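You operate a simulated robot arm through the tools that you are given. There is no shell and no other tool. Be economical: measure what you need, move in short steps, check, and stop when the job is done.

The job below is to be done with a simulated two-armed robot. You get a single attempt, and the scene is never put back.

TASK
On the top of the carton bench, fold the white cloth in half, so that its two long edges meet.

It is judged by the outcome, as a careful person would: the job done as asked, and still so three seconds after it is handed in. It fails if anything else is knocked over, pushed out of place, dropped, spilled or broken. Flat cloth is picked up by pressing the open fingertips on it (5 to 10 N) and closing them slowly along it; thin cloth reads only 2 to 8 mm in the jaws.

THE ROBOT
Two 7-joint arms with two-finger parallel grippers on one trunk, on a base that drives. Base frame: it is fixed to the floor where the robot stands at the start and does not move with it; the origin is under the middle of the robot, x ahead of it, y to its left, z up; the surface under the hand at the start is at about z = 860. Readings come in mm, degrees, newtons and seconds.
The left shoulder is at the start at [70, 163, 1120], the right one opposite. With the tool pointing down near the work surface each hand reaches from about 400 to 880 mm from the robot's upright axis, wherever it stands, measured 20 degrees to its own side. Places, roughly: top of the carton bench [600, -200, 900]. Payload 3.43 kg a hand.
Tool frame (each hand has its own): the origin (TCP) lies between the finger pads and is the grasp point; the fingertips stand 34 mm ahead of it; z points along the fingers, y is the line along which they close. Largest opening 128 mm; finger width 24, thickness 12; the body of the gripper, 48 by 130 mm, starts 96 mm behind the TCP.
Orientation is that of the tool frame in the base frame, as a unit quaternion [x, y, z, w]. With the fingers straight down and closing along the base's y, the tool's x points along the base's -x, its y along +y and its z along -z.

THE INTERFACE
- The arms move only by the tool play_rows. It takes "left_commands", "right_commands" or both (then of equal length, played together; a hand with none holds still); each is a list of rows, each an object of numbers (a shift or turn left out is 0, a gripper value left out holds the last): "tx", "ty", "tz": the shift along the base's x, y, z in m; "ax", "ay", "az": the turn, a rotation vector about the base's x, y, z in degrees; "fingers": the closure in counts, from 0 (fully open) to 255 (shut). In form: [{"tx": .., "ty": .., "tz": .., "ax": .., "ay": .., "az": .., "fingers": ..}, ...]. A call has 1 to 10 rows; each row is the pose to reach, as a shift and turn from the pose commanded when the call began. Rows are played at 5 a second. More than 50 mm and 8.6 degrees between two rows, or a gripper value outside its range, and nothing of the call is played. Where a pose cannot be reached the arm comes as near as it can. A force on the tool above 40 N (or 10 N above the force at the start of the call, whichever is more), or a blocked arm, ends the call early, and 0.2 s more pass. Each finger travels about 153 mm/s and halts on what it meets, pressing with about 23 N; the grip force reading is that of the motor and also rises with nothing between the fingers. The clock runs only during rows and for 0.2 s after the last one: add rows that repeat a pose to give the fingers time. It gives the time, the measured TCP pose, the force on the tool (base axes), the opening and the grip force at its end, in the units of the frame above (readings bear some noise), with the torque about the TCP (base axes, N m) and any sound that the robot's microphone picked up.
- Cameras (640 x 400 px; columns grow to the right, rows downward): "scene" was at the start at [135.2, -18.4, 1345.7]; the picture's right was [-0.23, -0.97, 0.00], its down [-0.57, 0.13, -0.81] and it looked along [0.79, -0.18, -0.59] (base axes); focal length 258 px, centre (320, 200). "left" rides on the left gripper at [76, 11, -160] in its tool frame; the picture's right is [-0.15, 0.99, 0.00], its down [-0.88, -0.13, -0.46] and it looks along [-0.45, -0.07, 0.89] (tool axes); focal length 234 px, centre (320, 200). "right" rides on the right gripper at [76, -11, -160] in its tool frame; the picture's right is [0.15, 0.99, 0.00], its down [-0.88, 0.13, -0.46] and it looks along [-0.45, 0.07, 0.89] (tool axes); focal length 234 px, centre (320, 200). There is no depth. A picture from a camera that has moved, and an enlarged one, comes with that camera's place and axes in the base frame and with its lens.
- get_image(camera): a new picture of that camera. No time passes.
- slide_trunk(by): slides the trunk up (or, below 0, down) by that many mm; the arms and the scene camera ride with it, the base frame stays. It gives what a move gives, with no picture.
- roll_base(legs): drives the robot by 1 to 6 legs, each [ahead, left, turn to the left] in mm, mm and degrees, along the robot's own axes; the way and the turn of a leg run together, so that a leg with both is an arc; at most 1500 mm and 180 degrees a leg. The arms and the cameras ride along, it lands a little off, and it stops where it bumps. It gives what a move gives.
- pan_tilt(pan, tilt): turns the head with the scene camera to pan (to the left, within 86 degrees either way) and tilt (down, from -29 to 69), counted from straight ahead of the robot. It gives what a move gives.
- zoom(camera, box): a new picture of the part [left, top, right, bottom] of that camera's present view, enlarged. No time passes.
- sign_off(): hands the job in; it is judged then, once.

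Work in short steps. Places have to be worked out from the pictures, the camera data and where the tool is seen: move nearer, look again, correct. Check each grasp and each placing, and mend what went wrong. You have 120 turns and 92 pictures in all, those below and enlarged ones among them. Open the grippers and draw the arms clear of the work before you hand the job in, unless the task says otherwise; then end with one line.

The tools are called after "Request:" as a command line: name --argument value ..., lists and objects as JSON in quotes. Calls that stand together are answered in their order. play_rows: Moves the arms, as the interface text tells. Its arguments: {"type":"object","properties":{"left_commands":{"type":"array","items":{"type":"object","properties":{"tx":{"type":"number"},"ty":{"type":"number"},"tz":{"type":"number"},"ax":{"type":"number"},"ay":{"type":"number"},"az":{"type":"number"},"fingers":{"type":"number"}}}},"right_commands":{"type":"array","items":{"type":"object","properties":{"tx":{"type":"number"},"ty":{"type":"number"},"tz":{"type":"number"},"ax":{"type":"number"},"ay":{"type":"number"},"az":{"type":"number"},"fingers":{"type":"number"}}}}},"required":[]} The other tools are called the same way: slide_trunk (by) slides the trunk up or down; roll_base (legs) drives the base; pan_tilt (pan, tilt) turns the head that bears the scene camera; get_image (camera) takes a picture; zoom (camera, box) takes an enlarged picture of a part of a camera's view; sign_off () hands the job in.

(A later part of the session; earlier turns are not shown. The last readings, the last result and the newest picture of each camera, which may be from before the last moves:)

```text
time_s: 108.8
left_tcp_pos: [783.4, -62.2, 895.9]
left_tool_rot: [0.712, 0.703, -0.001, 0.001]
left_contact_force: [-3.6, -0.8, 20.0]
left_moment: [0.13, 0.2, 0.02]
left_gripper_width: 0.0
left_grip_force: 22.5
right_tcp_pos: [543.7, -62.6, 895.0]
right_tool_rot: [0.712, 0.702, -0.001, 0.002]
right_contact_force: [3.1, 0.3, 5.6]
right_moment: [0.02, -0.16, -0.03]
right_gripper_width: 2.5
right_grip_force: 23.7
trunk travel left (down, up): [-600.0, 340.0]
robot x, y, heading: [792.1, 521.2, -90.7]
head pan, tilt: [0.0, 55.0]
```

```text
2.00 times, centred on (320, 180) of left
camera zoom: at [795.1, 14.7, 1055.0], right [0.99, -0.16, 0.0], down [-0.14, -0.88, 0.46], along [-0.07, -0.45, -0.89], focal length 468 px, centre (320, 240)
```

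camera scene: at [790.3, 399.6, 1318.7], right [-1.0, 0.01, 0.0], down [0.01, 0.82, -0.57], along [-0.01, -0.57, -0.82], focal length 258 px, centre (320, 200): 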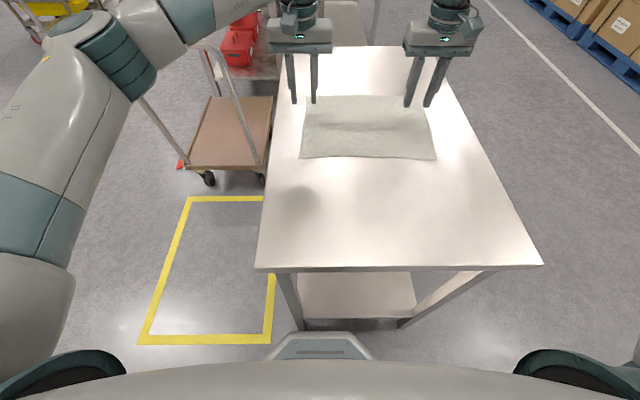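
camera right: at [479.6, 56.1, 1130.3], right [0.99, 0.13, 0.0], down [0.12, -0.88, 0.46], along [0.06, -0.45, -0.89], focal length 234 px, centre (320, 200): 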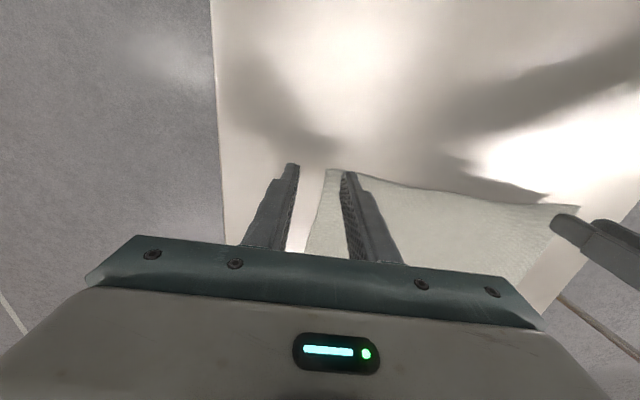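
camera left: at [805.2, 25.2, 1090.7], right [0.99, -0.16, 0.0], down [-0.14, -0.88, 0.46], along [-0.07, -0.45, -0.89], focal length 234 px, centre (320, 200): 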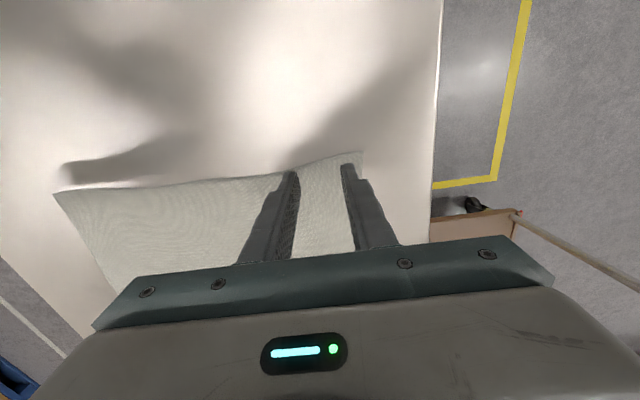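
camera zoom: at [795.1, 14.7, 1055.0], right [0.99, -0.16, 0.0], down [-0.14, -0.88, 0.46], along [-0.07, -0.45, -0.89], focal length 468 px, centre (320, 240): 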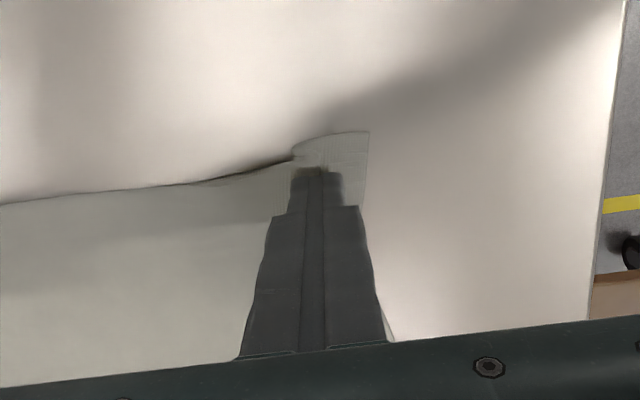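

It slipped over again. But the lift leaves a standing hump that can be straddled, so I raise, open, and look for it.

Request:
play_rows --left_commands '[{"tz": 0.015}, {"tz": 0.03, "fingers": 155}, {"tz": 0.06}, {"tz": 0.08, "ty": 0.0}]'

Request:
zoom --camera "left" --box '[120, 40, 520, 290]'

Request:
zoom --camera "scene" --box '[260, 60, 480, 200]'

```text
time_s: 109.8
left_tcp_pos: [785.3, -61.4, 974.3]
left_tool_rot: [0.711, 0.703, 0.0, -0.001]
left_contact_force: [-0.4, 0.5, -0.2]
left_moment: [-0.02, 0.03, -0.02]
left_gripper_width: 50.3
left_grip_force: 0.0
right_tcp_pos: [545.6, -63.8, 894.7]
right_tool_rot: [0.711, 0.703, -0.001, 0.002]
right_contact_force: [-2.0, -2.0, 16.5]
right_moment: [0.02, 0.11, 0.02]
right_gripper_width: 2.5
right_grip_force: 22.5
trunk travel left (down, up): [-600.0, 340.0]
robot x, y, heading: [793.0, 517.1, -90.6]
head pan, tilt: [0.0, 55.0]
```

```text
1.60 times, centred on (320, 165) of left
camera zoom: at [795.3, 15.3, 1133.1], right [0.99, -0.16, 0.0], down [-0.14, -0.88, 0.46], along [-0.07, -0.45, -0.89], focal length 375 px, centre (320, 256)
```

zoom: 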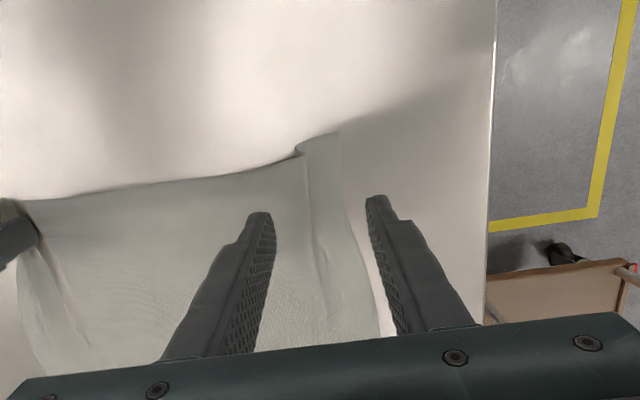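

```text
2.86 times, centred on (370, 130) of scene
camera zoom: at [790.7, 401.2, 1318.9], right [-1.0, 0.01, 0.0], down [0.01, 0.82, -0.57], along [-0.01, -0.57, -0.82], focal length 738 px, centre (177, 400)
```

zoom: 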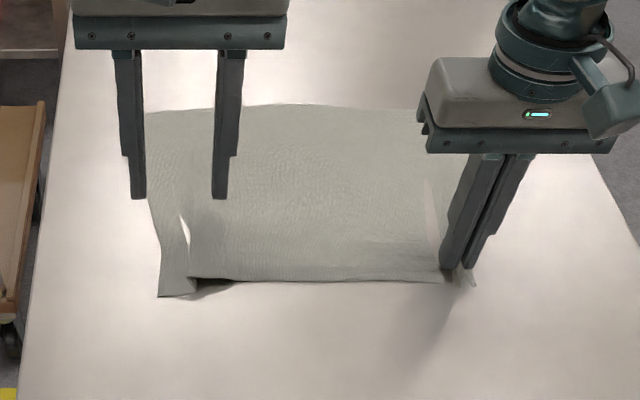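

A flopped Z-fold lies at x≈770–790. Pinching over it should gather it upright, so I go down centred at x≈770 with a 40 mm opening.

Request:
play_rows --left_commands '[{"tx": -0.008, "tz": -0.03, "fingers": 175}, {"tx": -0.015, "tz": -0.055}, {"tx": -0.015, "tz": -0.07}, {"tx": -0.015, "tz": -0.076}, {"tx": -0.015, "tz": -0.078}, {"tx": -0.015, "tz": -0.0792}, {"tx": -0.015, "tz": -0.0792}]'

Request:
zoom --camera "left" --box '[160, 80, 480, 280]'

```text
time_s: 111.4
left_tcp_pos: [770.0, -62.0, 897.0]
left_tool_rot: [0.711, 0.703, 0.0, 0.0]
left_contact_force: [0.2, 0.1, -0.7]
left_moment: [-0.02, 0.01, -0.01]
left_gripper_width: 40.0
left_grip_force: 0.1
right_tcp_pos: [544.5, -64.8, 896.2]
right_tool_rot: [0.712, 0.703, -0.001, 0.003]
right_contact_force: [-2.5, -2.2, 18.0]
right_moment: [-0.01, 0.11, 0.05]
right_gripper_width: 2.7
right_grip_force: 22.7
trunk travel left (down, up): [-600.0, 340.0]
robot x, y, heading: [789.8, 519.9, -90.4]
head pan, tilt: [0.0, 55.0]
```

```text
2.00 times, centred on (320, 180) of left
camera zoom: at [779.5, 14.3, 1055.0], right [0.99, -0.16, 0.0], down [-0.14, -0.88, 0.46], along [-0.07, -0.45, -0.89], focal length 468 px, centre (320, 240)
```

zoom: 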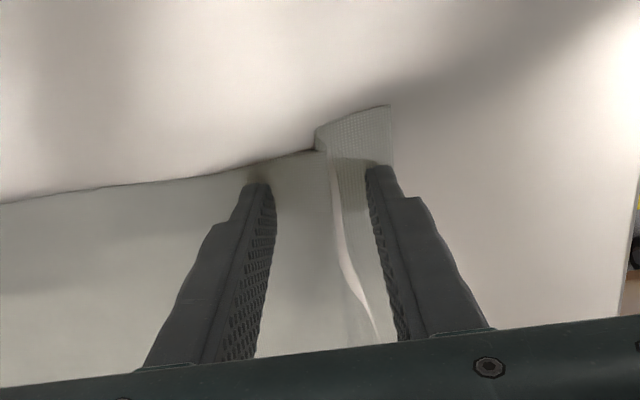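

The Z-fold lies between the fingers. I press to contact and close.

Request:
play_rows --left_commands '[{"tz": -0.001}, {"tz": -0.0018}, {"tz": -0.0018, "fingers": 183}, {"tz": -0.0018, "fingers": 191}, {"tz": -0.0018, "fingers": 199}, {"tz": -0.0018, "fingers": 207}, {"tz": -0.0018, "fingers": 215}, {"tz": -0.0018, "fingers": 223}, {"tz": -0.0018, "fingers": 231}]'

Request:
zoom --camera "left" --box '[160, 80, 480, 280]'

```text
time_s: 113.4
left_tcp_pos: [768.2, -61.3, 895.1]
left_tool_rot: [0.712, 0.702, -0.002, 0.002]
left_contact_force: [-3.6, -0.2, 26.5]
left_moment: [0.11, 0.04, 0.03]
left_gripper_width: 11.0
left_grip_force: 0.1
right_tcp_pos: [543.7, -61.5, 895.5]
right_tool_rot: [0.711, 0.703, -0.001, 0.002]
right_contact_force: [2.5, 0.5, 4.5]
right_moment: [0.03, -0.07, 0.01]
right_gripper_width: 2.5
right_grip_force: 22.8
trunk travel left (down, up): [-600.0, 340.0]
robot x, y, heading: [792.9, 519.2, -90.4]
head pan, tilt: [0.0, 55.0]
```

```text
2.00 times, centred on (320, 180) of left
camera zoom: at [779.3, 15.2, 1053.7], right [0.99, -0.16, 0.0], down [-0.14, -0.88, 0.46], along [-0.07, -0.45, -0.89], focal length 468 px, centre (320, 240)
```

zoom: 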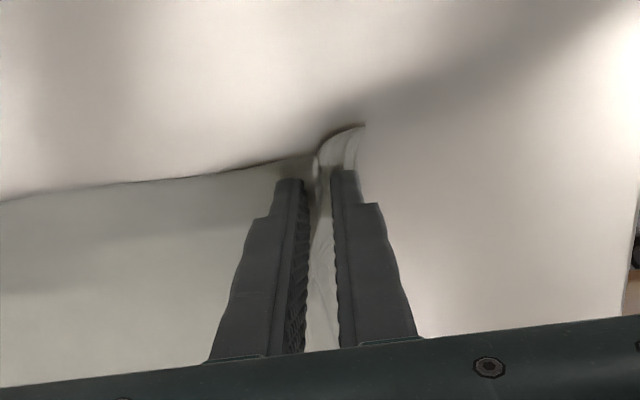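

The ridge is now standing between the pads, so I finish closing.

Request:
play_rows --left_commands '[{"fingers": 237}, {"tz": 0.0005, "fingers": 243}, {"tz": 0.0005, "fingers": 249}, {"tz": 0.0005, "fingers": 255}, {"tz": 0.0005, "fingers": 255}]'

Request:
zoom --camera "left" --box '[160, 80, 480, 280]'

```text
time_s: 114.6
left_tcp_pos: [767.3, -60.1, 895.4]
left_tool_rot: [0.711, 0.703, -0.001, 0.001]
left_contact_force: [-5.1, 1.1, 11.6]
left_moment: [0.04, 0.17, -0.07]
left_gripper_width: 3.0
left_grip_force: 22.7
right_tcp_pos: [545.0, -62.6, 894.6]
right_tool_rot: [0.711, 0.703, 0.0, 0.003]
right_contact_force: [4.8, 1.9, 7.6]
right_moment: [0.1, -0.14, 0.0]
right_gripper_width: 2.8
right_grip_force: 22.3
trunk travel left (down, up): [-600.0, 340.0]
robot x, y, heading: [792.4, 519.2, -90.6]
head pan, tilt: [0.0, 55.0]
```

```text
2.00 times, centred on (320, 180) of left
camera zoom: at [779.2, 14.9, 1054.0], right [0.99, -0.16, 0.0], down [-0.14, -0.88, 0.46], along [-0.07, -0.45, -0.89], focal length 468 px, centre (320, 240)
```

zoom: 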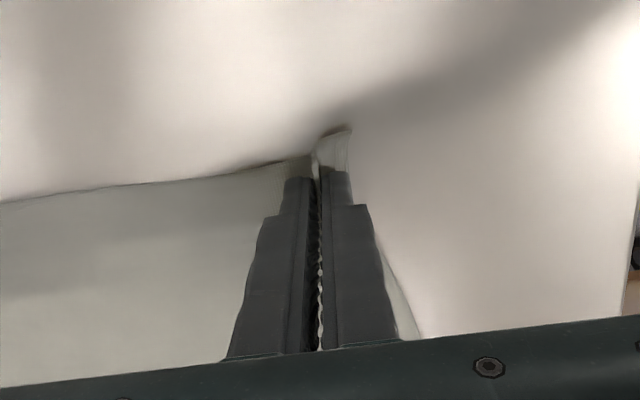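

Both hands hold the cloth (3.0 and 2.8 mm). I lift 8 mm and draw it 150 mm towards the robot.

Request:
play_rows --left_commands '[{"tz": 0.004}, {"tz": 0.008}, {"ty": 0.02, "tz": 0.008}, {"ty": 0.04, "tz": 0.008}, {"ty": 0.06, "tz": 0.008}, {"ty": 0.08, "tz": 0.008}, {"ty": 0.1, "tz": 0.008}, {"ty": 0.12, "tz": 0.008}, {"ty": 0.14, "tz": 0.008}, {"ty": 0.152, "tz": 0.008}]' --right_commands '[{"tz": 0.004}, {"tz": 0.008}, {"ty": 0.02, "tz": 0.008}, {"ty": 0.04, "tz": 0.008}, {"ty": 0.06, "tz": 0.008}, {"ty": 0.08, "tz": 0.008}, {"ty": 0.1, "tz": 0.008}, {"ty": 0.12, "tz": 0.008}, {"ty": 0.14, "tz": 0.008}, {"ty": 0.152, "tz": 0.008}]'

Request:
get_image --camera "scene"

```text
time_s: 116.8
left_tcp_pos: [768.2, 90.5, 902.1]
left_tool_rot: [0.711, 0.703, 0.0, 0.0]
left_contact_force: [-4.3, 0.3, -0.7]
left_moment: [0.01, 0.2, -0.03]
left_gripper_width: 3.2
left_grip_force: 23.0
right_tcp_pos: [544.9, 88.2, 902.2]
right_tool_rot: [0.712, 0.703, -0.001, 0.003]
right_contact_force: [4.5, 0.4, -0.1]
right_moment: [-0.01, -0.2, 0.0]
right_gripper_width: 2.7
right_grip_force: 22.6
trunk travel left (down, up): [-600.0, 340.0]
robot x, y, heading: [793.2, 520.0, -90.5]
head pan, tilt: [0.0, 55.0]
```

```text
43 pictures are left
camera scene: at [790.4, 400.2, 1318.8], right [-1.0, 0.01, 0.0], down [0.01, 0.82, -0.57], along [-0.01, -0.57, -0.82], focal length 258 px, centre (320, 200)
```

scene: 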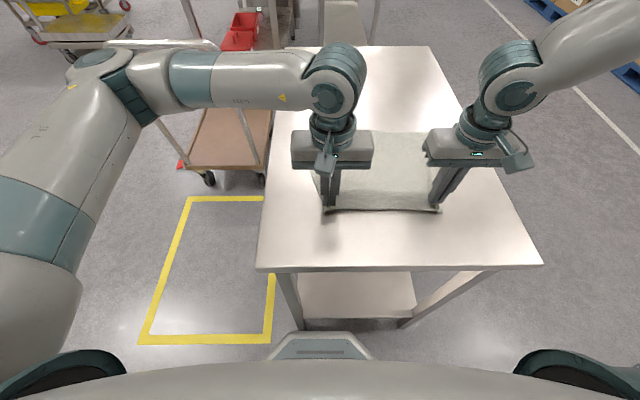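

The cloth followed, flat, with its far edge now at y≈-140. I begin the fold: both hands go up in an arc to above the centre line.

Request:
play_rows --left_commands '[{"tz": 0.02}, {"ty": -0.003, "tz": 0.04}, {"ty": -0.01, "tz": 0.06}, {"ty": -0.02, "tz": 0.08}, {"ty": -0.035, "tz": 0.095}, {"ty": -0.055, "tz": 0.105}, {"ty": -0.075, "tz": 0.112}, {"ty": -0.095, "tz": 0.115}, {"ty": -0.112, "tz": 0.115}]' --right_commands '[{"tz": 0.02}, {"ty": -0.003, "tz": 0.04}, {"ty": -0.01, "tz": 0.06}, {"ty": -0.02, "tz": 0.08}, {"ty": -0.035, "tz": 0.095}, {"ty": -0.055, "tz": 0.105}, {"ty": -0.075, "tz": 0.112}, {"ty": -0.095, "tz": 0.115}, {"ty": -0.112, "tz": 0.115}]'

Request:
zoom --camera "scene" --box '[250, 60, 490, 240]'

```text
time_s: 118.8
left_tcp_pos: [768.6, -24.2, 1017.3]
left_tool_rot: [0.711, 0.703, 0.0, 0.0]
left_contact_force: [-7.0, -0.5, 0.3]
left_moment: [0.03, 0.2, -0.01]
left_gripper_width: 3.0
left_grip_force: 23.3
right_tcp_pos: [543.3, -25.8, 1016.9]
right_tool_rot: [0.712, 0.703, 0.0, 0.002]
right_contact_force: [5.9, -0.2, 0.5]
right_moment: [-0.02, -0.23, 0.02]
right_gripper_width: 2.5
right_grip_force: 23.3
trunk travel left (down, up): [-600.0, 340.0]
robot x, y, heading: [794.1, 519.9, -90.7]
head pan, tilt: [0.0, 55.0]
```

```text
2.22 times, centred on (370, 150) of scene
camera zoom: at [790.2, 398.8, 1318.6], right [-1.0, 0.01, 0.0], down [0.01, 0.82, -0.57], along [-0.01, -0.57, -0.82], focal length 574 px, centre (209, 311)
```

zoom: 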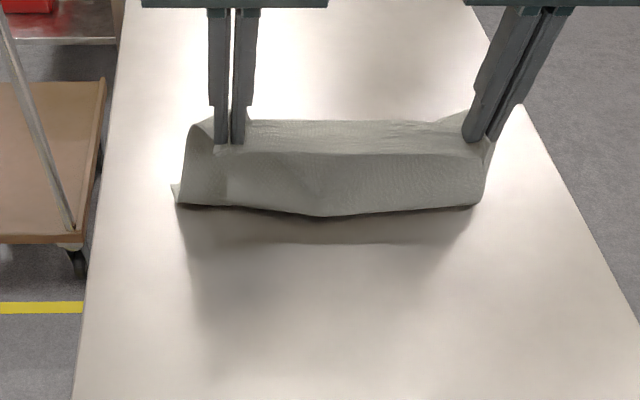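

The cloth hangs nicely from both hands, with the small edge strip pointing away from the robot, which is what I want. I continue down the far side of the arc.

Request:
play_rows --left_commands '[{"ty": -0.02}, {"ty": -0.04, "tz": -0.01}, {"ty": -0.055, "tz": -0.025}, {"ty": -0.07, "tz": -0.042}, {"ty": -0.082, "tz": -0.06}, {"ty": -0.09, "tz": -0.075}, {"ty": -0.095, "tz": -0.085}, {"ty": -0.095, "tz": -0.085}]' --right_commands '[{"ty": -0.02}, {"ty": -0.04, "tz": -0.01}, {"ty": -0.055, "tz": -0.025}, {"ty": -0.07, "tz": -0.042}, {"ty": -0.082, "tz": -0.06}, {"ty": -0.09, "tz": -0.075}, {"ty": -0.095, "tz": -0.085}, {"ty": -0.095, "tz": -0.085}]'

Request:
zoom --camera "scene" --box '[250, 60, 490, 240]'

Request:
get_image --camera "left"

```text
time_s: 120.6
left_tcp_pos: [771.6, -115.7, 933.1]
left_tool_rot: [0.711, 0.703, 0.0, 0.0]
left_contact_force: [-10.4, -0.5, 0.5]
left_moment: [0.02, 0.36, 0.0]
left_gripper_width: 3.4
left_grip_force: 23.6
right_tcp_pos: [544.3, -121.5, 933.5]
right_tool_rot: [0.711, 0.703, 0.001, 0.002]
right_contact_force: [10.4, -0.1, -0.1]
right_moment: [0.01, -0.36, 0.01]
right_gripper_width: 2.5
right_grip_force: 23.0
trunk travel left (down, up): [-600.0, 340.0]
robot x, y, heading: [792.1, 521.8, -90.8]
head pan, tilt: [0.0, 55.0]
```

```text
2.22 times, centred on (370, 150) of scene
camera zoom: at [790.5, 400.2, 1318.8], right [-1.0, 0.01, 0.0], down [0.01, 0.82, -0.57], along [-0.01, -0.57, -0.82], focal length 574 px, centre (209, 311)
```

zoom: 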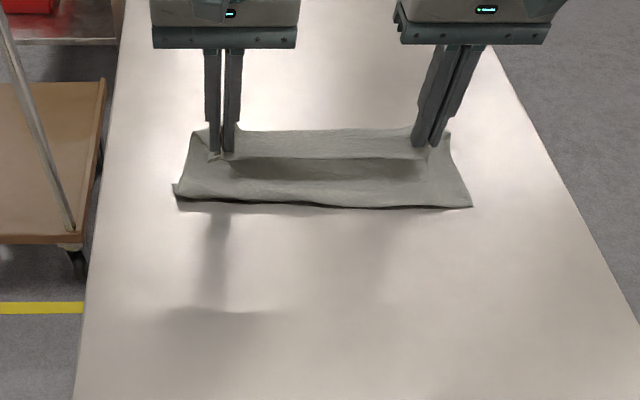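

```text
40 pictures are left
camera left: at [782.2, -40.0, 1091.9], right [0.99, -0.16, 0.0], down [-0.14, -0.88, 0.46], along [-0.07, -0.45, -0.89], focal length 234 px, centre (320, 200)
```

left: 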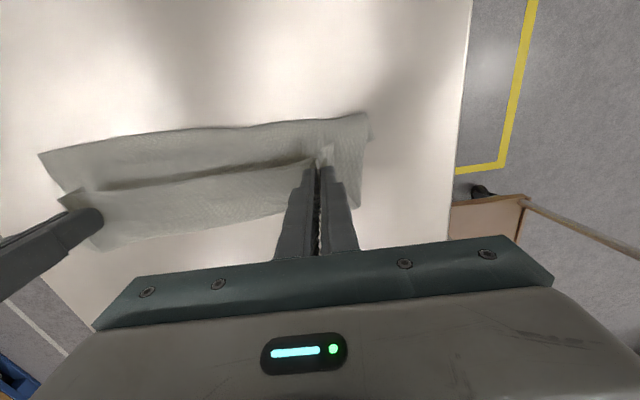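

The fold line is at y≈-64 and the bottom layer's far edge at y≈-190 (the cloth slid a bit). The hands need to go further out, so I continue to the right hand's limit while lowering.

Request:
play_rows --left_commands '[{"ty": -0.012, "tz": -0.002}, {"ty": -0.022, "tz": -0.006}, {"ty": -0.032, "tz": -0.012}, {"ty": -0.04, "tz": -0.018}, {"ty": -0.045, "tz": -0.022}, {"ty": -0.045, "tz": -0.022}]' --right_commands '[{"ty": -0.01, "tz": -0.002}, {"ty": -0.018, "tz": -0.006}, {"ty": -0.026, "tz": -0.012}, {"ty": -0.034, "tz": -0.018}, {"ty": -0.04, "tz": -0.022}, {"ty": -0.04, "tz": -0.022}]'

Request:
zoom --camera "scene" --box '[250, 60, 490, 240]'

```text
time_s: 122.0
left_tcp_pos: [768.0, -161.5, 910.7]
left_tool_rot: [0.712, 0.702, -0.001, -0.001]
left_contact_force: [-25.1, 1.8, 0.2]
left_moment: [0.03, 0.88, -0.03]
left_gripper_width: 3.5
left_grip_force: 23.1
right_tcp_pos: [538.5, -149.5, 914.3]
right_tool_rot: [0.71, 0.704, 0.001, 0.004]
right_contact_force: [24.7, -1.4, 0.0]
right_moment: [-0.01, -0.91, 0.01]
right_gripper_width: 2.9
right_grip_force: 23.1
right hand out of reach, approached as far as the arm can: row 4, 5, 6
trunk travel left (down, up): [-600.0, 340.0]
robot x, y, heading: [789.5, 522.9, -90.9]
head pan, tilt: [0.0, 55.0]
```

```text
2.22 times, centred on (370, 150) of scene
camera zoom: at [790.2, 399.7, 1318.7], right [-1.0, 0.01, 0.0], down [0.01, 0.82, -0.57], along [-0.01, -0.57, -0.82], focal length 574 px, centre (209, 311)
```

zoom: 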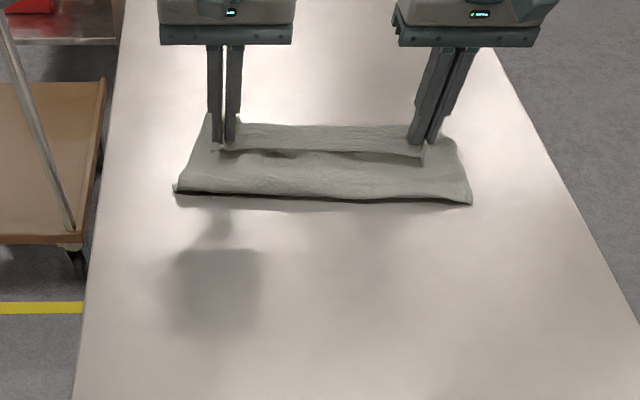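

The right hand is at its limit at y≈-150 and is pulling at 25 N sideways. I relax the left hand inward a few mm, then advance the base about 22 mm, carrying both hands further out.

Request:
play_rows --left_commands '[{"tx": -0.004, "ty": 0.002}, {"tx": -0.008, "ty": 0.005}, {"tx": -0.008, "ty": 0.008}]'

Request:
roll_base --legs '[[22, 0, 0]]'

Request:
get_image --camera "left"

Request:
get_image --camera "scene"

```text
time_s: 122.8
left_tcp_pos: [761.7, -155.0, 910.2]
left_tool_rot: [0.711, 0.703, 0.0, 0.0]
left_contact_force: [-13.7, 0.9, 0.3]
left_moment: [0.04, 0.54, -0.07]
left_gripper_width: 2.9
left_grip_force: 23.0
right_tcp_pos: [535.4, -148.2, 914.8]
right_tool_rot: [0.712, 0.703, 0.0, 0.002]
right_contact_force: [13.8, -0.6, -0.1]
right_moment: [-0.02, -0.48, 0.01]
right_gripper_width: 2.5
right_grip_force: 23.1
trunk travel left (down, up): [-600.0, 340.0]
robot x, y, heading: [789.2, 517.8, -90.6]
head pan, tilt: [0.0, 55.0]
```

```text
time_s: 123.6
left_tcp_pos: [761.9, -175.0, 910.2]
left_tool_rot: [0.712, 0.702, 0.0, 0.001]
left_contact_force: [-12.4, 0.3, 0.3]
left_moment: [0.0, 0.41, 0.01]
left_gripper_width: 3.3
left_grip_force: 22.8
right_tcp_pos: [535.6, -168.8, 916.0]
right_tool_rot: [0.712, 0.703, -0.001, 0.004]
right_contact_force: [11.2, 0.3, -0.5]
right_moment: [-0.05, -0.42, 0.02]
right_gripper_width: 2.4
right_grip_force: 23.1
trunk travel left (down, up): [-600.0, 340.0]
robot x, y, heading: [791.6, 499.8, -90.6]
head pan, tilt: [0.0, 55.0]
```

```text
38 pictures are left
camera left: at [772.7, -98.6, 1069.8], right [0.99, -0.16, 0.0], down [-0.14, -0.88, 0.46], along [-0.07, -0.45, -0.89], focal length 234 px, centre (320, 200)
```

left: 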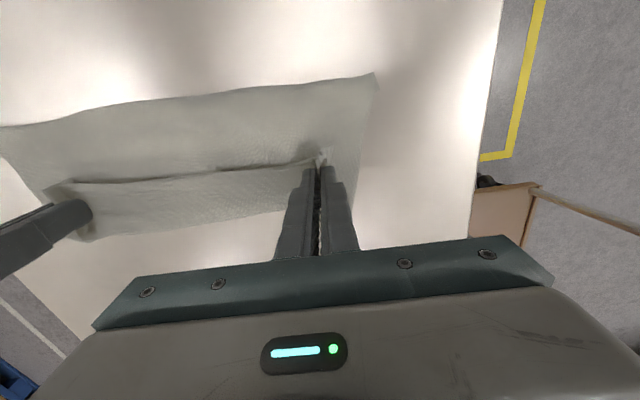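

```text
37 pictures are left
camera scene: at [790.4, 379.9, 1319.0], right [-1.0, 0.01, 0.0], down [0.01, 0.82, -0.57], along [-0.01, -0.57, -0.82], focal length 258 px, centre (320, 200)
```

scene: 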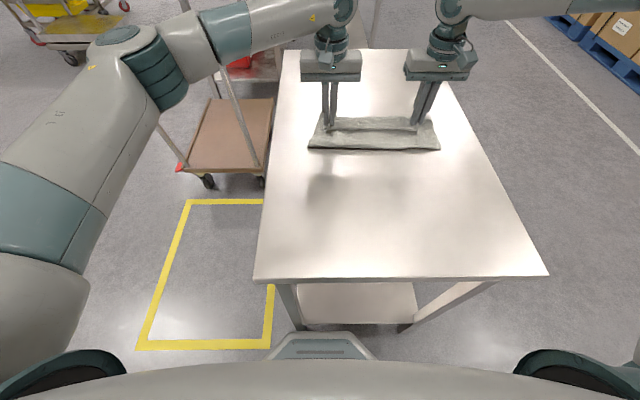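

The hems near the hands curl back about 40 mm, as a downward-pointing grip would cause; I'll unroll that after release. I lower the hands with a slight retreat, then open them.

Request:
play_rows --left_commands '[{"ty": 0.004, "tz": -0.004}, {"ty": 0.006, "tz": -0.008}, {"ty": 0.006, "tz": -0.008, "fingers": 235}, {"ty": 0.006, "tz": -0.008, "fingers": 215}, {"ty": 0.006, "tz": -0.008, "fingers": 200}, {"ty": 0.006, "tz": 0.01}, {"ty": 0.006, "tz": 0.04}, {"ty": 0.006, "tz": 0.08}, {"ty": 0.03, "tz": 0.11}]' --right_commands '[{"ty": 0.004, "tz": -0.007}, {"ty": 0.006, "tz": -0.013}, {"ty": 0.006, "tz": -0.013, "fingers": 235}, {"ty": 0.006, "tz": -0.013, "fingers": 215}, {"ty": 0.006, "tz": -0.013, "fingers": 200}, {"ty": 0.006, "tz": 0.01}, {"ty": 0.006, "tz": 0.04}, {"ty": 0.006, "tz": 0.08}, {"ty": 0.03, "tz": 0.11}]'

Request:
get_image --camera "left"

Request:
zoom --camera "scene" --box '[260, 60, 480, 200]'

```text
time_s: 125.6
left_tcp_pos: [762.6, -143.9, 1026.5]
left_tool_rot: [0.711, 0.703, -0.002, 0.0]
left_contact_force: [-0.1, 0.1, 0.9]
left_moment: [-0.07, 0.03, 0.02]
left_gripper_width: 27.6
left_grip_force: 0.0
right_tcp_pos: [537.0, -133.3, 1029.2]
right_tool_rot: [0.711, 0.703, -0.002, 0.003]
right_contact_force: [1.2, -0.3, 0.6]
right_moment: [-0.1, 0.04, 0.01]
right_gripper_width: 27.5
right_grip_force: 0.0
trunk travel left (down, up): [-600.0, 340.0]
robot x, y, heading: [790.1, 498.3, -90.9]
head pan, tilt: [0.0, 55.0]
```

```text
36 pictures are left
camera left: at [773.7, -67.2, 1184.6], right [0.99, -0.16, 0.0], down [-0.14, -0.88, 0.46], along [-0.07, -0.45, -0.89], focal length 234 px, centre (320, 200)
```

left: 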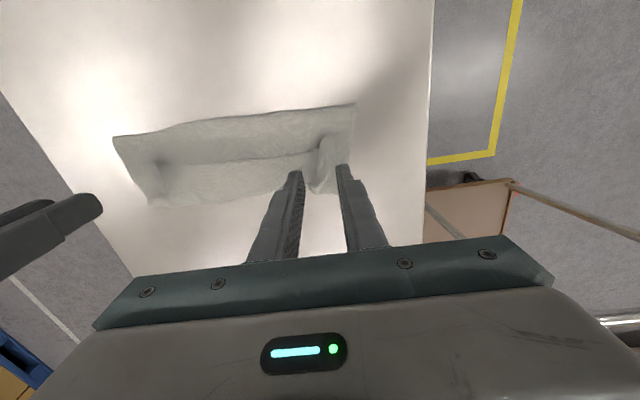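

```text
2.86 times, centred on (370, 130) of scene
camera zoom: at [791.1, 382.5, 1319.1], right [-1.0, 0.01, 0.0], down [0.01, 0.82, -0.58], along [-0.01, -0.58, -0.82], focal length 738 px, centre (177, 400)
```

zoom: 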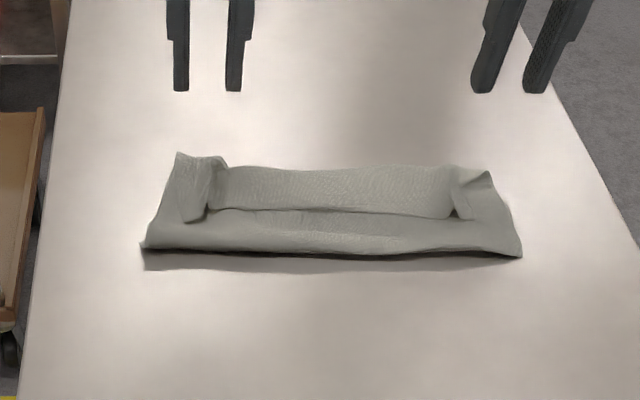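

I need a closer look to see which layers lie where.

Request:
zoom --camera "scene" --box '[300, 105, 450, 160]'

Request:
zoom --camera "left" --box '[100, 90, 380, 230]'

```text
4.27 times, centred on (375, 132) of scene
camera zoom: at [791.1, 382.5, 1319.1], right [-1.0, 0.01, 0.0], down [0.01, 0.82, -0.58], along [-0.01, -0.58, -0.82], focal length 1103 px, centre (85, 488)
```

zoom: 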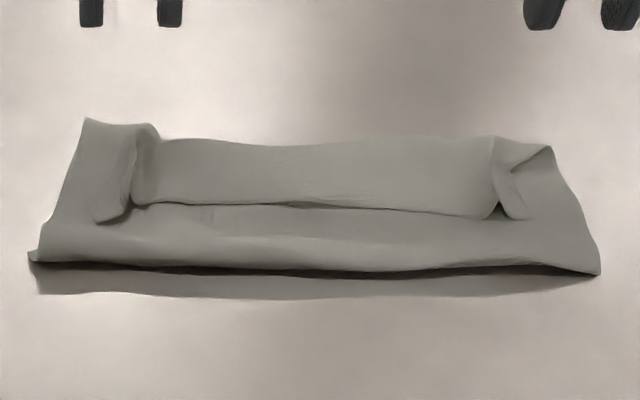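

```text
2.29 times, centred on (240, 160) of left
camera zoom: at [773.7, -67.2, 1184.6], right [0.99, -0.16, 0.0], down [-0.14, -0.88, 0.46], along [-0.07, -0.45, -0.89], focal length 535 px, centre (503, 291)
```

zoom: 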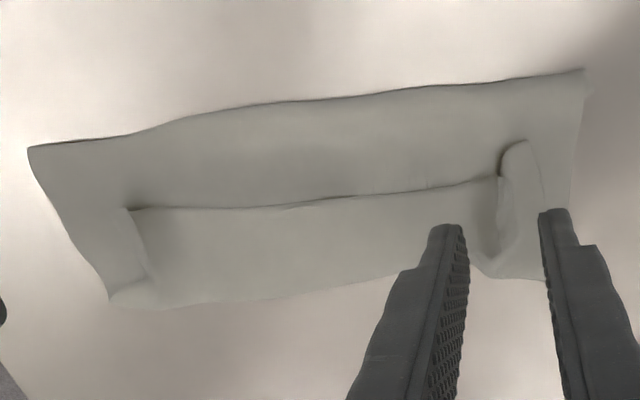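

The near edge reads as the main fold, and the top layer's hem is rolled back towards us, with its lip at y≈-150. The whole thing is also far out for the right hand. I'll press the closed fingers of both hands on the two-layer area near the fold and drag it back towards the robot.

Request:
play_rows --left_commands '[{"tx": -0.01, "ty": 0.01, "tz": -0.03, "fingers": 255}, {"tx": -0.02, "ty": 0.018, "tz": -0.06}, {"tx": -0.02, "ty": 0.018, "tz": -0.09}, {"tx": -0.02, "ty": 0.018, "tz": -0.115}, {"tx": -0.02, "ty": 0.018, "tz": -0.124}, {"tx": -0.02, "ty": 0.018, "tz": -0.128}, {"tx": -0.02, "ty": 0.018, "tz": -0.129}]' --right_commands '[{"tx": 0.015, "ty": 0.005, "tz": -0.03, "fingers": 255}, {"tx": 0.03, "ty": 0.008, "tz": -0.06}, {"tx": 0.035, "ty": 0.008, "tz": -0.09}, {"tx": 0.035, "ty": 0.008, "tz": -0.115}, {"tx": 0.035, "ty": 0.008, "tz": -0.126}, {"tx": 0.035, "ty": 0.008, "tz": -0.13}, {"tx": 0.035, "ty": 0.008, "tz": -0.131}]'

```text
time_s: 127.2
left_tcp_pos: [742.1, -126.4, 895.9]
left_tool_rot: [0.711, 0.703, -0.003, 0.001]
left_contact_force: [0.2, -1.7, 21.1]
left_moment: [0.04, -0.03, 0.0]
left_gripper_width: 0.0
left_grip_force: 23.1
right_tcp_pos: [570.1, -128.0, 896.6]
right_tool_rot: [0.711, 0.703, -0.001, 0.005]
right_contact_force: [-0.9, -0.3, 3.3]
right_moment: [-0.02, 0.06, -0.03]
right_gripper_width: 0.0
right_grip_force: 23.3
trunk travel left (down, up): [-600.0, 340.0]
robot x, y, heading: [792.4, 498.5, -90.7]
head pan, tilt: [0.0, 55.0]
```

Left is at 21 N and right at 3 N. I balance them and drag 50 mm towards the robot.

Request:
play_rows --left_commands '[{"tz": 0.001}, {"tz": 0.001, "ty": 0.008}, {"tz": 0.001, "ty": 0.016}, {"tz": 0.001, "ty": 0.024}, {"tz": 0.001, "ty": 0.032}, {"tz": 0.001, "ty": 0.04}, {"tz": 0.001, "ty": 0.05}, {"tz": 0.001, "ty": 0.05}]' --right_commands '[{"tz": -0.001}, {"tz": -0.001, "ty": 0.008}, {"tz": -0.001, "ty": 0.016}, {"tz": -0.001, "ty": 0.024}, {"tz": -0.001, "ty": 0.032}, {"tz": -0.001, "ty": 0.04}, {"tz": -0.001, "ty": 0.05}, {"tz": -0.001, "ty": 0.05}]'

Request:
zoom --camera "scene" --box '[260, 60, 480, 200]'

Request:
get_image --camera "left"

```text
time_s: 129.0
left_tcp_pos: [740.9, -75.8, 896.5]
left_tool_rot: [0.711, 0.703, -0.002, 0.001]
left_contact_force: [-0.7, -4.3, 26.3]
left_moment: [-0.01, 0.04, -0.01]
left_gripper_width: 0.2
left_grip_force: 23.3
right_tcp_pos: [570.7, -78.3, 896.1]
right_tool_rot: [0.711, 0.703, -0.002, 0.005]
right_contact_force: [-1.1, -3.1, 25.0]
right_moment: [-0.36, 0.22, -0.04]
right_gripper_width: 0.0
right_grip_force: 22.3
trunk travel left (down, up): [-600.0, 340.0]
robot x, y, heading: [791.0, 501.3, -90.7]
head pan, tilt: [0.0, 55.0]
```

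```text
2.86 times, centred on (370, 130) of scene
camera zoom: at [791.2, 382.8, 1319.4], right [-1.0, 0.01, 0.0], down [0.01, 0.82, -0.58], along [-0.01, -0.58, -0.82], focal length 738 px, centre (177, 400)
```

zoom: 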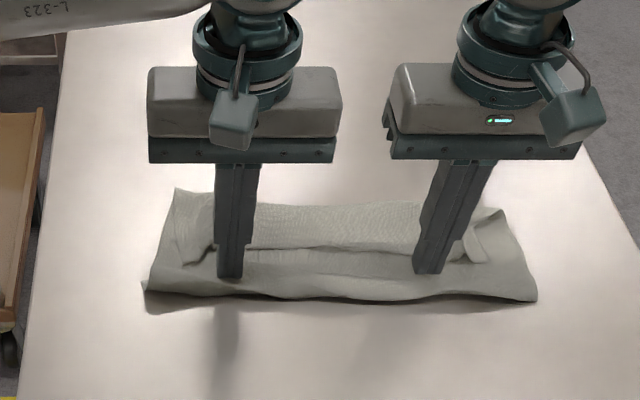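

```text
31 pictures are left
camera left: at [752.8, 1.7, 1054.3], right [0.99, -0.16, 0.0], down [-0.14, -0.88, 0.46], along [-0.07, -0.45, -0.89], focal length 234 px, centre (320, 200)
```

left: 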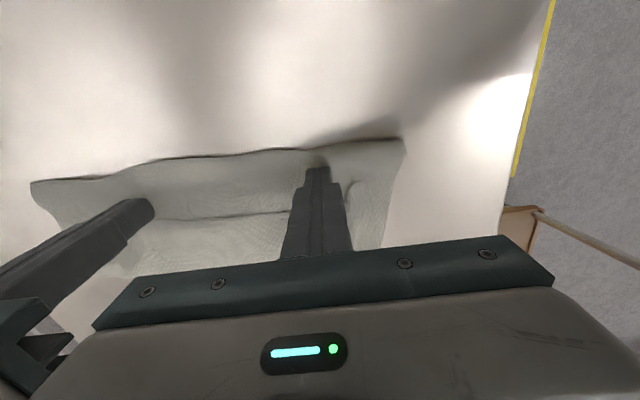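

The stack moves as one piece with the fingers. I drag another 90 mm to bring it fully into both hands' reach.

Request:
play_rows --left_commands '[{"tz": 0.001}, {"tz": 0.001, "ty": 0.012}, {"tz": 0.001, "ty": 0.024}, {"tz": 0.001, "ty": 0.036}, {"tz": 0.001, "ty": 0.048}, {"tz": 0.001, "ty": 0.06}, {"tz": 0.001, "ty": 0.072}, {"tz": 0.001, "ty": 0.084}, {"tz": 0.001, "ty": 0.09}]' --right_commands '[{"tz": 0.001}, {"tz": 0.001, "ty": 0.012}, {"tz": 0.001, "ty": 0.024}, {"tz": 0.001, "ty": 0.036}, {"tz": 0.001, "ty": 0.048}, {"tz": 0.001, "ty": 0.06}, {"tz": 0.001, "ty": 0.072}, {"tz": 0.001, "ty": 0.084}, {"tz": 0.001, "ty": 0.09}]'

Request:
play_rows --left_commands '[{"tz": 0.03}, {"tz": 0.06}, {"tz": 0.06}]' --right_commands '[{"tz": 0.03}, {"tz": 0.06}, {"tz": 0.06}]'

Request:
zoom --camera "scene" --box '[260, 100, 480, 240]'

```text
time_s: 130.5
left_tcp_pos: [742.7, -13.4, 895.7]
left_tool_rot: [0.711, 0.703, -0.003, 0.001]
left_contact_force: [0.3, 1.4, 13.9]
left_moment: [0.12, -0.05, -0.03]
left_gripper_width: 0.1
left_grip_force: 22.6
right_tcp_pos: [570.3, -17.5, 897.3]
right_tool_rot: [0.712, 0.702, -0.001, 0.004]
right_contact_force: [-0.1, 2.2, 13.5]
right_moment: [-0.07, 0.09, -0.01]
right_gripper_width: 0.2
right_grip_force: 23.1
trunk travel left (down, up): [-600.0, 340.0]
robot x, y, heading: [793.0, 499.8, -90.7]
head pan, tilt: [0.0, 55.0]
stopped in row 7 (left hand): the force on the tool passed its limit at 41 N (the readings are from after the stop); the commanded pose is now the measured one
```

```text
time_s: 131.3
left_tcp_pos: [740.4, -15.2, 954.6]
left_tool_rot: [0.711, 0.703, -0.001, 0.0]
left_contact_force: [0.6, -0.1, -0.5]
left_moment: [0.01, 0.0, 0.02]
left_gripper_width: 0.1
left_grip_force: 23.1
right_tcp_pos: [567.6, -17.4, 955.8]
right_tool_rot: [0.712, 0.703, 0.0, 0.002]
right_contact_force: [0.9, -1.2, -0.1]
right_moment: [0.01, -0.03, 0.05]
right_gripper_width: 0.0
right_grip_force: 23.0
trunk travel left (down, up): [-600.0, 340.0]
robot x, y, heading: [792.5, 500.5, -90.8]
head pan, tilt: [0.0, 55.0]
```

```text
2.86 times, centred on (370, 170) of scene
camera zoom: at [790.0, 376.9, 1318.5], right [-1.0, 0.01, 0.0], down [0.01, 0.82, -0.57], along [-0.01, -0.57, -0.82], focal length 738 px, centre (177, 286)
```

zoom: 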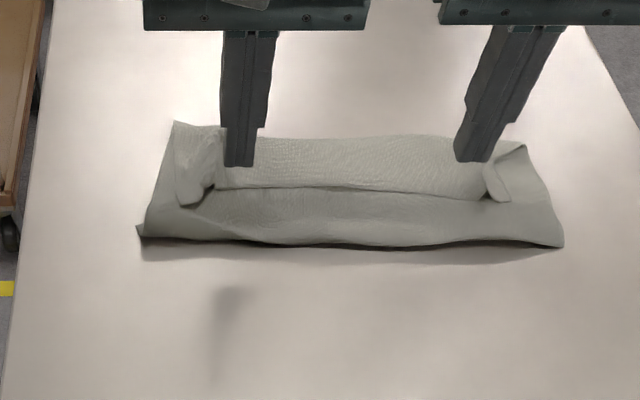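

Now the stack spans y≈+15 (fold) to -95, with the lip of the rolled hem at y≈-41. The hem was pulled too far, so the clean fix is to regrasp the hem at its corner ridges, lift it and lay it again with less travel. I hover over the ridges.

Request:
play_rows --left_commands '[{"tx": 0.012, "ty": -0.018, "fingers": 170}, {"tx": 0.025, "ty": -0.037}, {"tx": 0.025, "ty": -0.037, "tz": -0.02}, {"tx": 0.025, "ty": -0.037, "tz": -0.02}]' --right_commands '[{"tx": -0.024, "ty": -0.018, "fingers": 170}, {"tx": -0.048, "ty": -0.037}, {"tx": -0.048, "ty": -0.037, "tz": -0.02}, {"tx": -0.048, "ty": -0.037, "tz": -0.02}]'

Request:
zoom --camera "left" --box '[160, 80, 480, 280]'

Request:
zoom --camera "right" --box '[160, 80, 480, 280]'

```text
time_s: 132.3
left_tcp_pos: [766.3, -50.6, 933.8]
left_tool_rot: [0.711, 0.703, -0.001, 0.0]
left_contact_force: [-0.4, -0.4, 0.2]
left_moment: [-0.01, 0.0, 0.01]
left_gripper_width: 42.5
left_grip_force: 0.0
right_tcp_pos: [520.3, -55.9, 932.5]
right_tool_rot: [0.712, 0.703, -0.001, 0.002]
right_contact_force: [-0.4, 0.5, -1.3]
right_moment: [-0.01, 0.0, -0.02]
right_gripper_width: 42.5
right_grip_force: 0.0
trunk travel left (down, up): [-600.0, 340.0]
robot x, y, heading: [790.0, 495.9, -90.6]
head pan, tilt: [0.0, 55.0]
```

```text
2.00 times, centred on (320, 180) of left
camera zoom: at [777.3, 25.2, 1092.8], right [0.99, -0.16, 0.0], down [-0.14, -0.88, 0.46], along [-0.07, -0.45, -0.89], focal length 468 px, centre (320, 240)
```

zoom: 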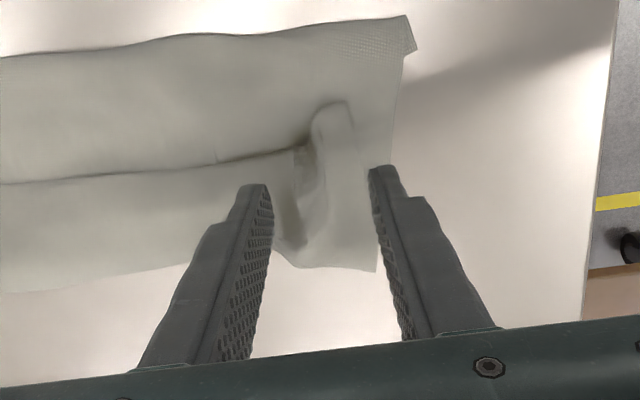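

```text
2.00 times, centred on (320, 180) of right
camera zoom: at [510.5, 22.4, 1093.4], right [0.99, 0.14, 0.0], down [0.12, -0.88, 0.46], along [0.06, -0.46, -0.89], focal length 468 px, centre (320, 240)
```

zoom: 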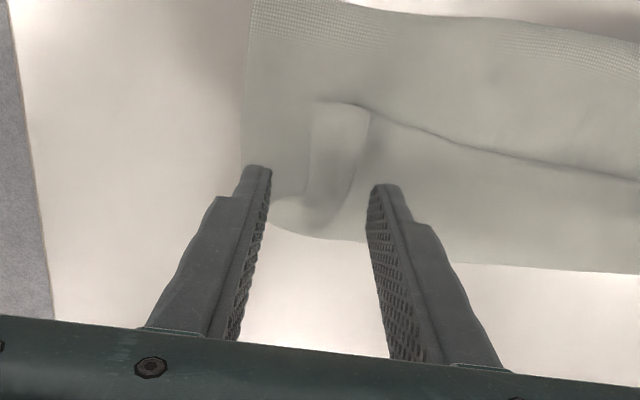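

The corner ridges stand neatly between the open fingers. I move 12 mm nearer their ends and descend to light contact.

Request:
play_rows --left_commands '[{"ty": 0.012, "tz": -0.01}, {"ty": 0.012, "tz": -0.02}, {"ty": 0.012, "tz": -0.028}, {"ty": 0.012, "tz": -0.034}, {"ty": 0.012, "tz": -0.0365}, {"ty": 0.012, "tz": -0.0365}]' --right_commands '[{"tx": 0.004, "ty": 0.016, "tz": -0.01}, {"tx": 0.004, "ty": 0.016, "tz": -0.02}, {"tx": 0.004, "ty": 0.016, "tz": -0.028}, {"tx": 0.004, "ty": 0.016, "tz": -0.033}, {"tx": 0.004, "ty": 0.016, "tz": -0.0355}, {"tx": 0.004, "ty": 0.016, "tz": -0.0355}]'

```text
time_s: 133.7
left_tcp_pos: [767.0, -39.2, 897.6]
left_tool_rot: [0.711, 0.703, 0.0, 0.0]
left_contact_force: [-0.1, 0.1, -1.0]
left_moment: [0.02, 0.02, -0.01]
left_gripper_width: 42.4
left_grip_force: 0.1
right_tcp_pos: [525.6, -39.0, 899.2]
right_tool_rot: [0.711, 0.703, -0.001, 0.003]
right_contact_force: [-0.4, 0.0, 0.6]
right_moment: [0.01, 0.01, -0.01]
right_gripper_width: 42.6
right_grip_force: 0.1
trunk travel left (down, up): [-600.0, 340.0]
robot x, y, heading: [792.7, 497.1, -90.8]
head pan, tilt: [0.0, 55.0]
```

The fingertips are just above contact, with the ridges between the pads. I close here without pressing, so only the top layer is taken.

Request:
play_rows --left_commands '[{"fingers": 185}, {"fingers": 195}, {"fingers": 205}, {"fingers": 215}, {"fingers": 225}, {"fingers": 235}, {"fingers": 245}, {"fingers": 255}, {"fingers": 255}]' --right_commands '[{"tz": -0.0015, "fingers": 185}, {"tz": -0.0015, "fingers": 195}, {"tz": -0.0015, "fingers": 205}, {"tz": -0.0015, "fingers": 215}, {"tz": -0.0015, "fingers": 225}, {"tz": -0.0015, "fingers": 235}, {"tz": -0.0015, "fingers": 245}, {"tz": -0.0015, "fingers": 255}, {"tz": -0.0015, "fingers": 255}]'

Request:
zoom --camera "left" --box '[160, 80, 480, 280]'

```text
time_s: 135.7
left_tcp_pos: [766.7, -38.7, 897.8]
left_tool_rot: [0.711, 0.703, -0.002, 0.001]
left_contact_force: [-1.8, 0.4, -0.7]
left_moment: [0.02, 0.11, -0.03]
left_gripper_width: 2.9
left_grip_force: 22.8
right_tcp_pos: [525.9, -39.1, 899.2]
right_tool_rot: [0.712, 0.702, 0.0, 0.002]
right_contact_force: [1.8, -0.6, 8.5]
right_moment: [0.05, -0.13, -0.03]
right_gripper_width: 0.0
right_grip_force: 23.2
trunk travel left (down, up): [-600.0, 340.0]
robot x, y, heading: [792.4, 498.2, -90.5]
head pan, tilt: [0.0, 55.0]
```

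```text
2.00 times, centred on (320, 180) of left
camera zoom: at [778.3, 37.5, 1056.6], right [0.99, -0.16, 0.0], down [-0.14, -0.88, 0.46], along [-0.07, -0.45, -0.89], focal length 468 px, centre (320, 240)
```

zoom: 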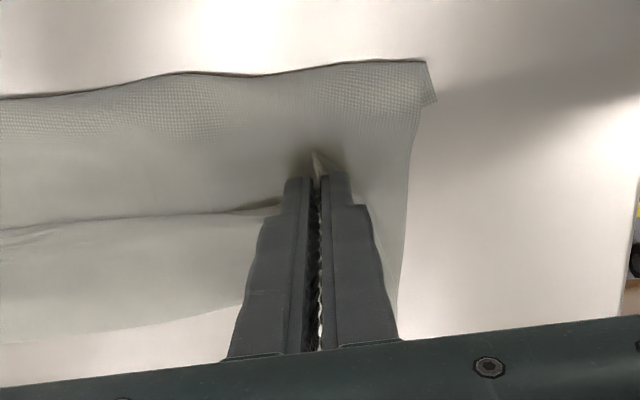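

Left holds (2.9 mm), but the right missed. I reopen the right and look.

Request:
play_rows --right_commands '[{"tz": 0.01}, {"tz": 0.02, "fingers": 170}, {"tz": 0.03}, {"tz": 0.03}]'

Request:
zoom --camera "right" --box '[160, 80, 480, 280]'

```text
time_s: 136.7
left_tcp_pos: [767.7, -40.2, 897.5]
left_tool_rot: [0.712, 0.703, -0.001, 0.001]
left_contact_force: [0.6, 0.6, 1.8]
left_moment: [0.02, -0.01, 0.0]
left_gripper_width: 3.1
left_grip_force: 23.0
right_tcp_pos: [526.1, -36.5, 929.1]
right_tool_rot: [0.711, 0.703, 0.0, 0.003]
right_contact_force: [0.3, 0.4, -0.2]
right_moment: [0.01, -0.01, -0.03]
right_gripper_width: 42.7
right_grip_force: 0.1
trunk travel left (down, up): [-600.0, 340.0]
robot x, y, heading: [793.5, 502.8, -90.6]
head pan, tilt: [0.0, 55.0]
```

```text
2.00 times, centred on (320, 180) of right
camera zoom: at [516.0, 39.6, 1089.5], right [0.99, 0.14, 0.0], down [0.12, -0.88, 0.46], along [0.06, -0.45, -0.89], focal length 468 px, centre (320, 240)
```

zoom: 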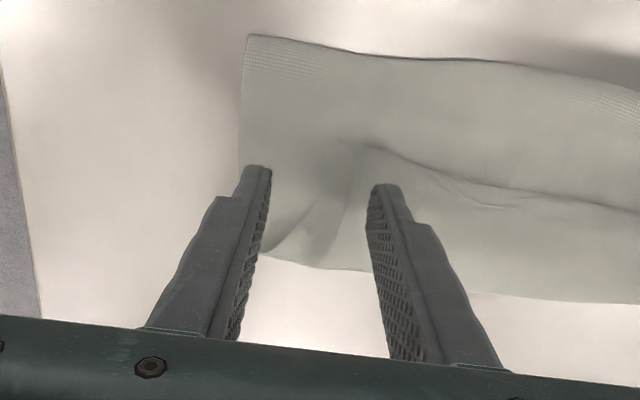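

The right corner ridge has flattened with its hem at y≈-20. I'll do a pressed pinch on it, slightly further in.

Request:
play_rows --right_commands '[{"tx": 0.006, "ty": -0.005, "tz": -0.01, "fingers": 160}, {"tx": 0.006, "ty": -0.008, "tz": -0.02}, {"tx": 0.006, "ty": -0.008, "tz": -0.028}, {"tx": 0.006, "ty": -0.008, "tz": -0.0325}, {"tx": 0.006, "ty": -0.008, "tz": -0.0325}]'

```text
time_s: 137.9
left_tcp_pos: [766.3, -38.1, 898.4]
left_tool_rot: [0.712, 0.702, -0.001, 0.001]
left_contact_force: [-0.9, -0.3, 0.1]
left_moment: [0.0, -0.03, 0.0]
left_gripper_width: 2.9
left_grip_force: 22.9
right_tcp_pos: [531.7, -44.8, 897.8]
right_tool_rot: [0.711, 0.703, -0.001, 0.003]
right_contact_force: [-1.9, -1.3, 11.5]
right_moment: [0.05, -0.08, -0.02]
right_gripper_width: 47.5
right_grip_force: 0.0
trunk travel left (down, up): [-600.0, 340.0]
robot x, y, heading: [795.2, 497.3, -90.6]
head pan, tilt: [0.0, 55.0]
```

Pressing at 11 N, so I close slowly.

Request:
play_rows --right_commands '[{"fingers": 169}, {"fingers": 178}, {"fingers": 187}, {"fingers": 196}, {"fingers": 205}, {"fingers": 215}, {"fingers": 225}, {"fingers": 235}, {"fingers": 245}, {"fingers": 255}]'

Request:
zoom --camera "right" --box '[160, 80, 480, 280]'

```text
time_s: 140.1
left_tcp_pos: [767.3, -38.5, 899.1]
left_tool_rot: [0.712, 0.702, -0.003, -0.001]
left_contact_force: [-21.2, 1.3, 0.8]
left_moment: [0.05, 0.83, -0.3]
left_gripper_width: 3.7
left_grip_force: 22.6
right_tcp_pos: [533.5, -44.7, 897.3]
right_tool_rot: [0.711, 0.703, 0.0, 0.003]
right_contact_force: [23.4, -0.4, 16.7]
right_moment: [0.11, -0.91, -0.18]
right_gripper_width: 3.7
right_grip_force: 23.2
trunk travel left (down, up): [-600.0, 340.0]
robot x, y, heading: [792.5, 494.0, -90.5]
head pan, tilt: [0.0, 55.0]
```

```text
2.00 times, centred on (320, 180) of right
camera zoom: at [523.1, 32.6, 1057.0], right [0.99, 0.14, 0.0], down [0.12, -0.88, 0.46], along [0.07, -0.46, -0.89], focal length 468 px, centre (320, 240)
```

zoom: 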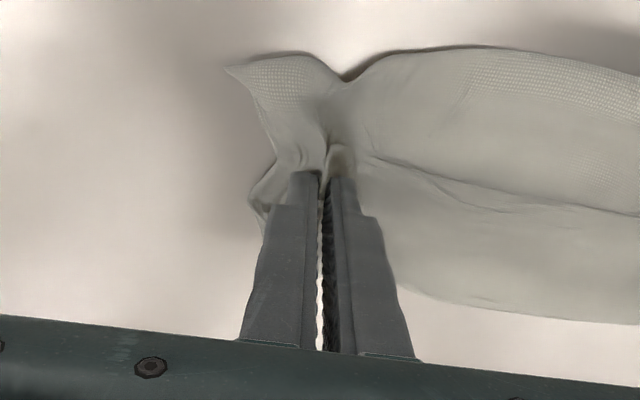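

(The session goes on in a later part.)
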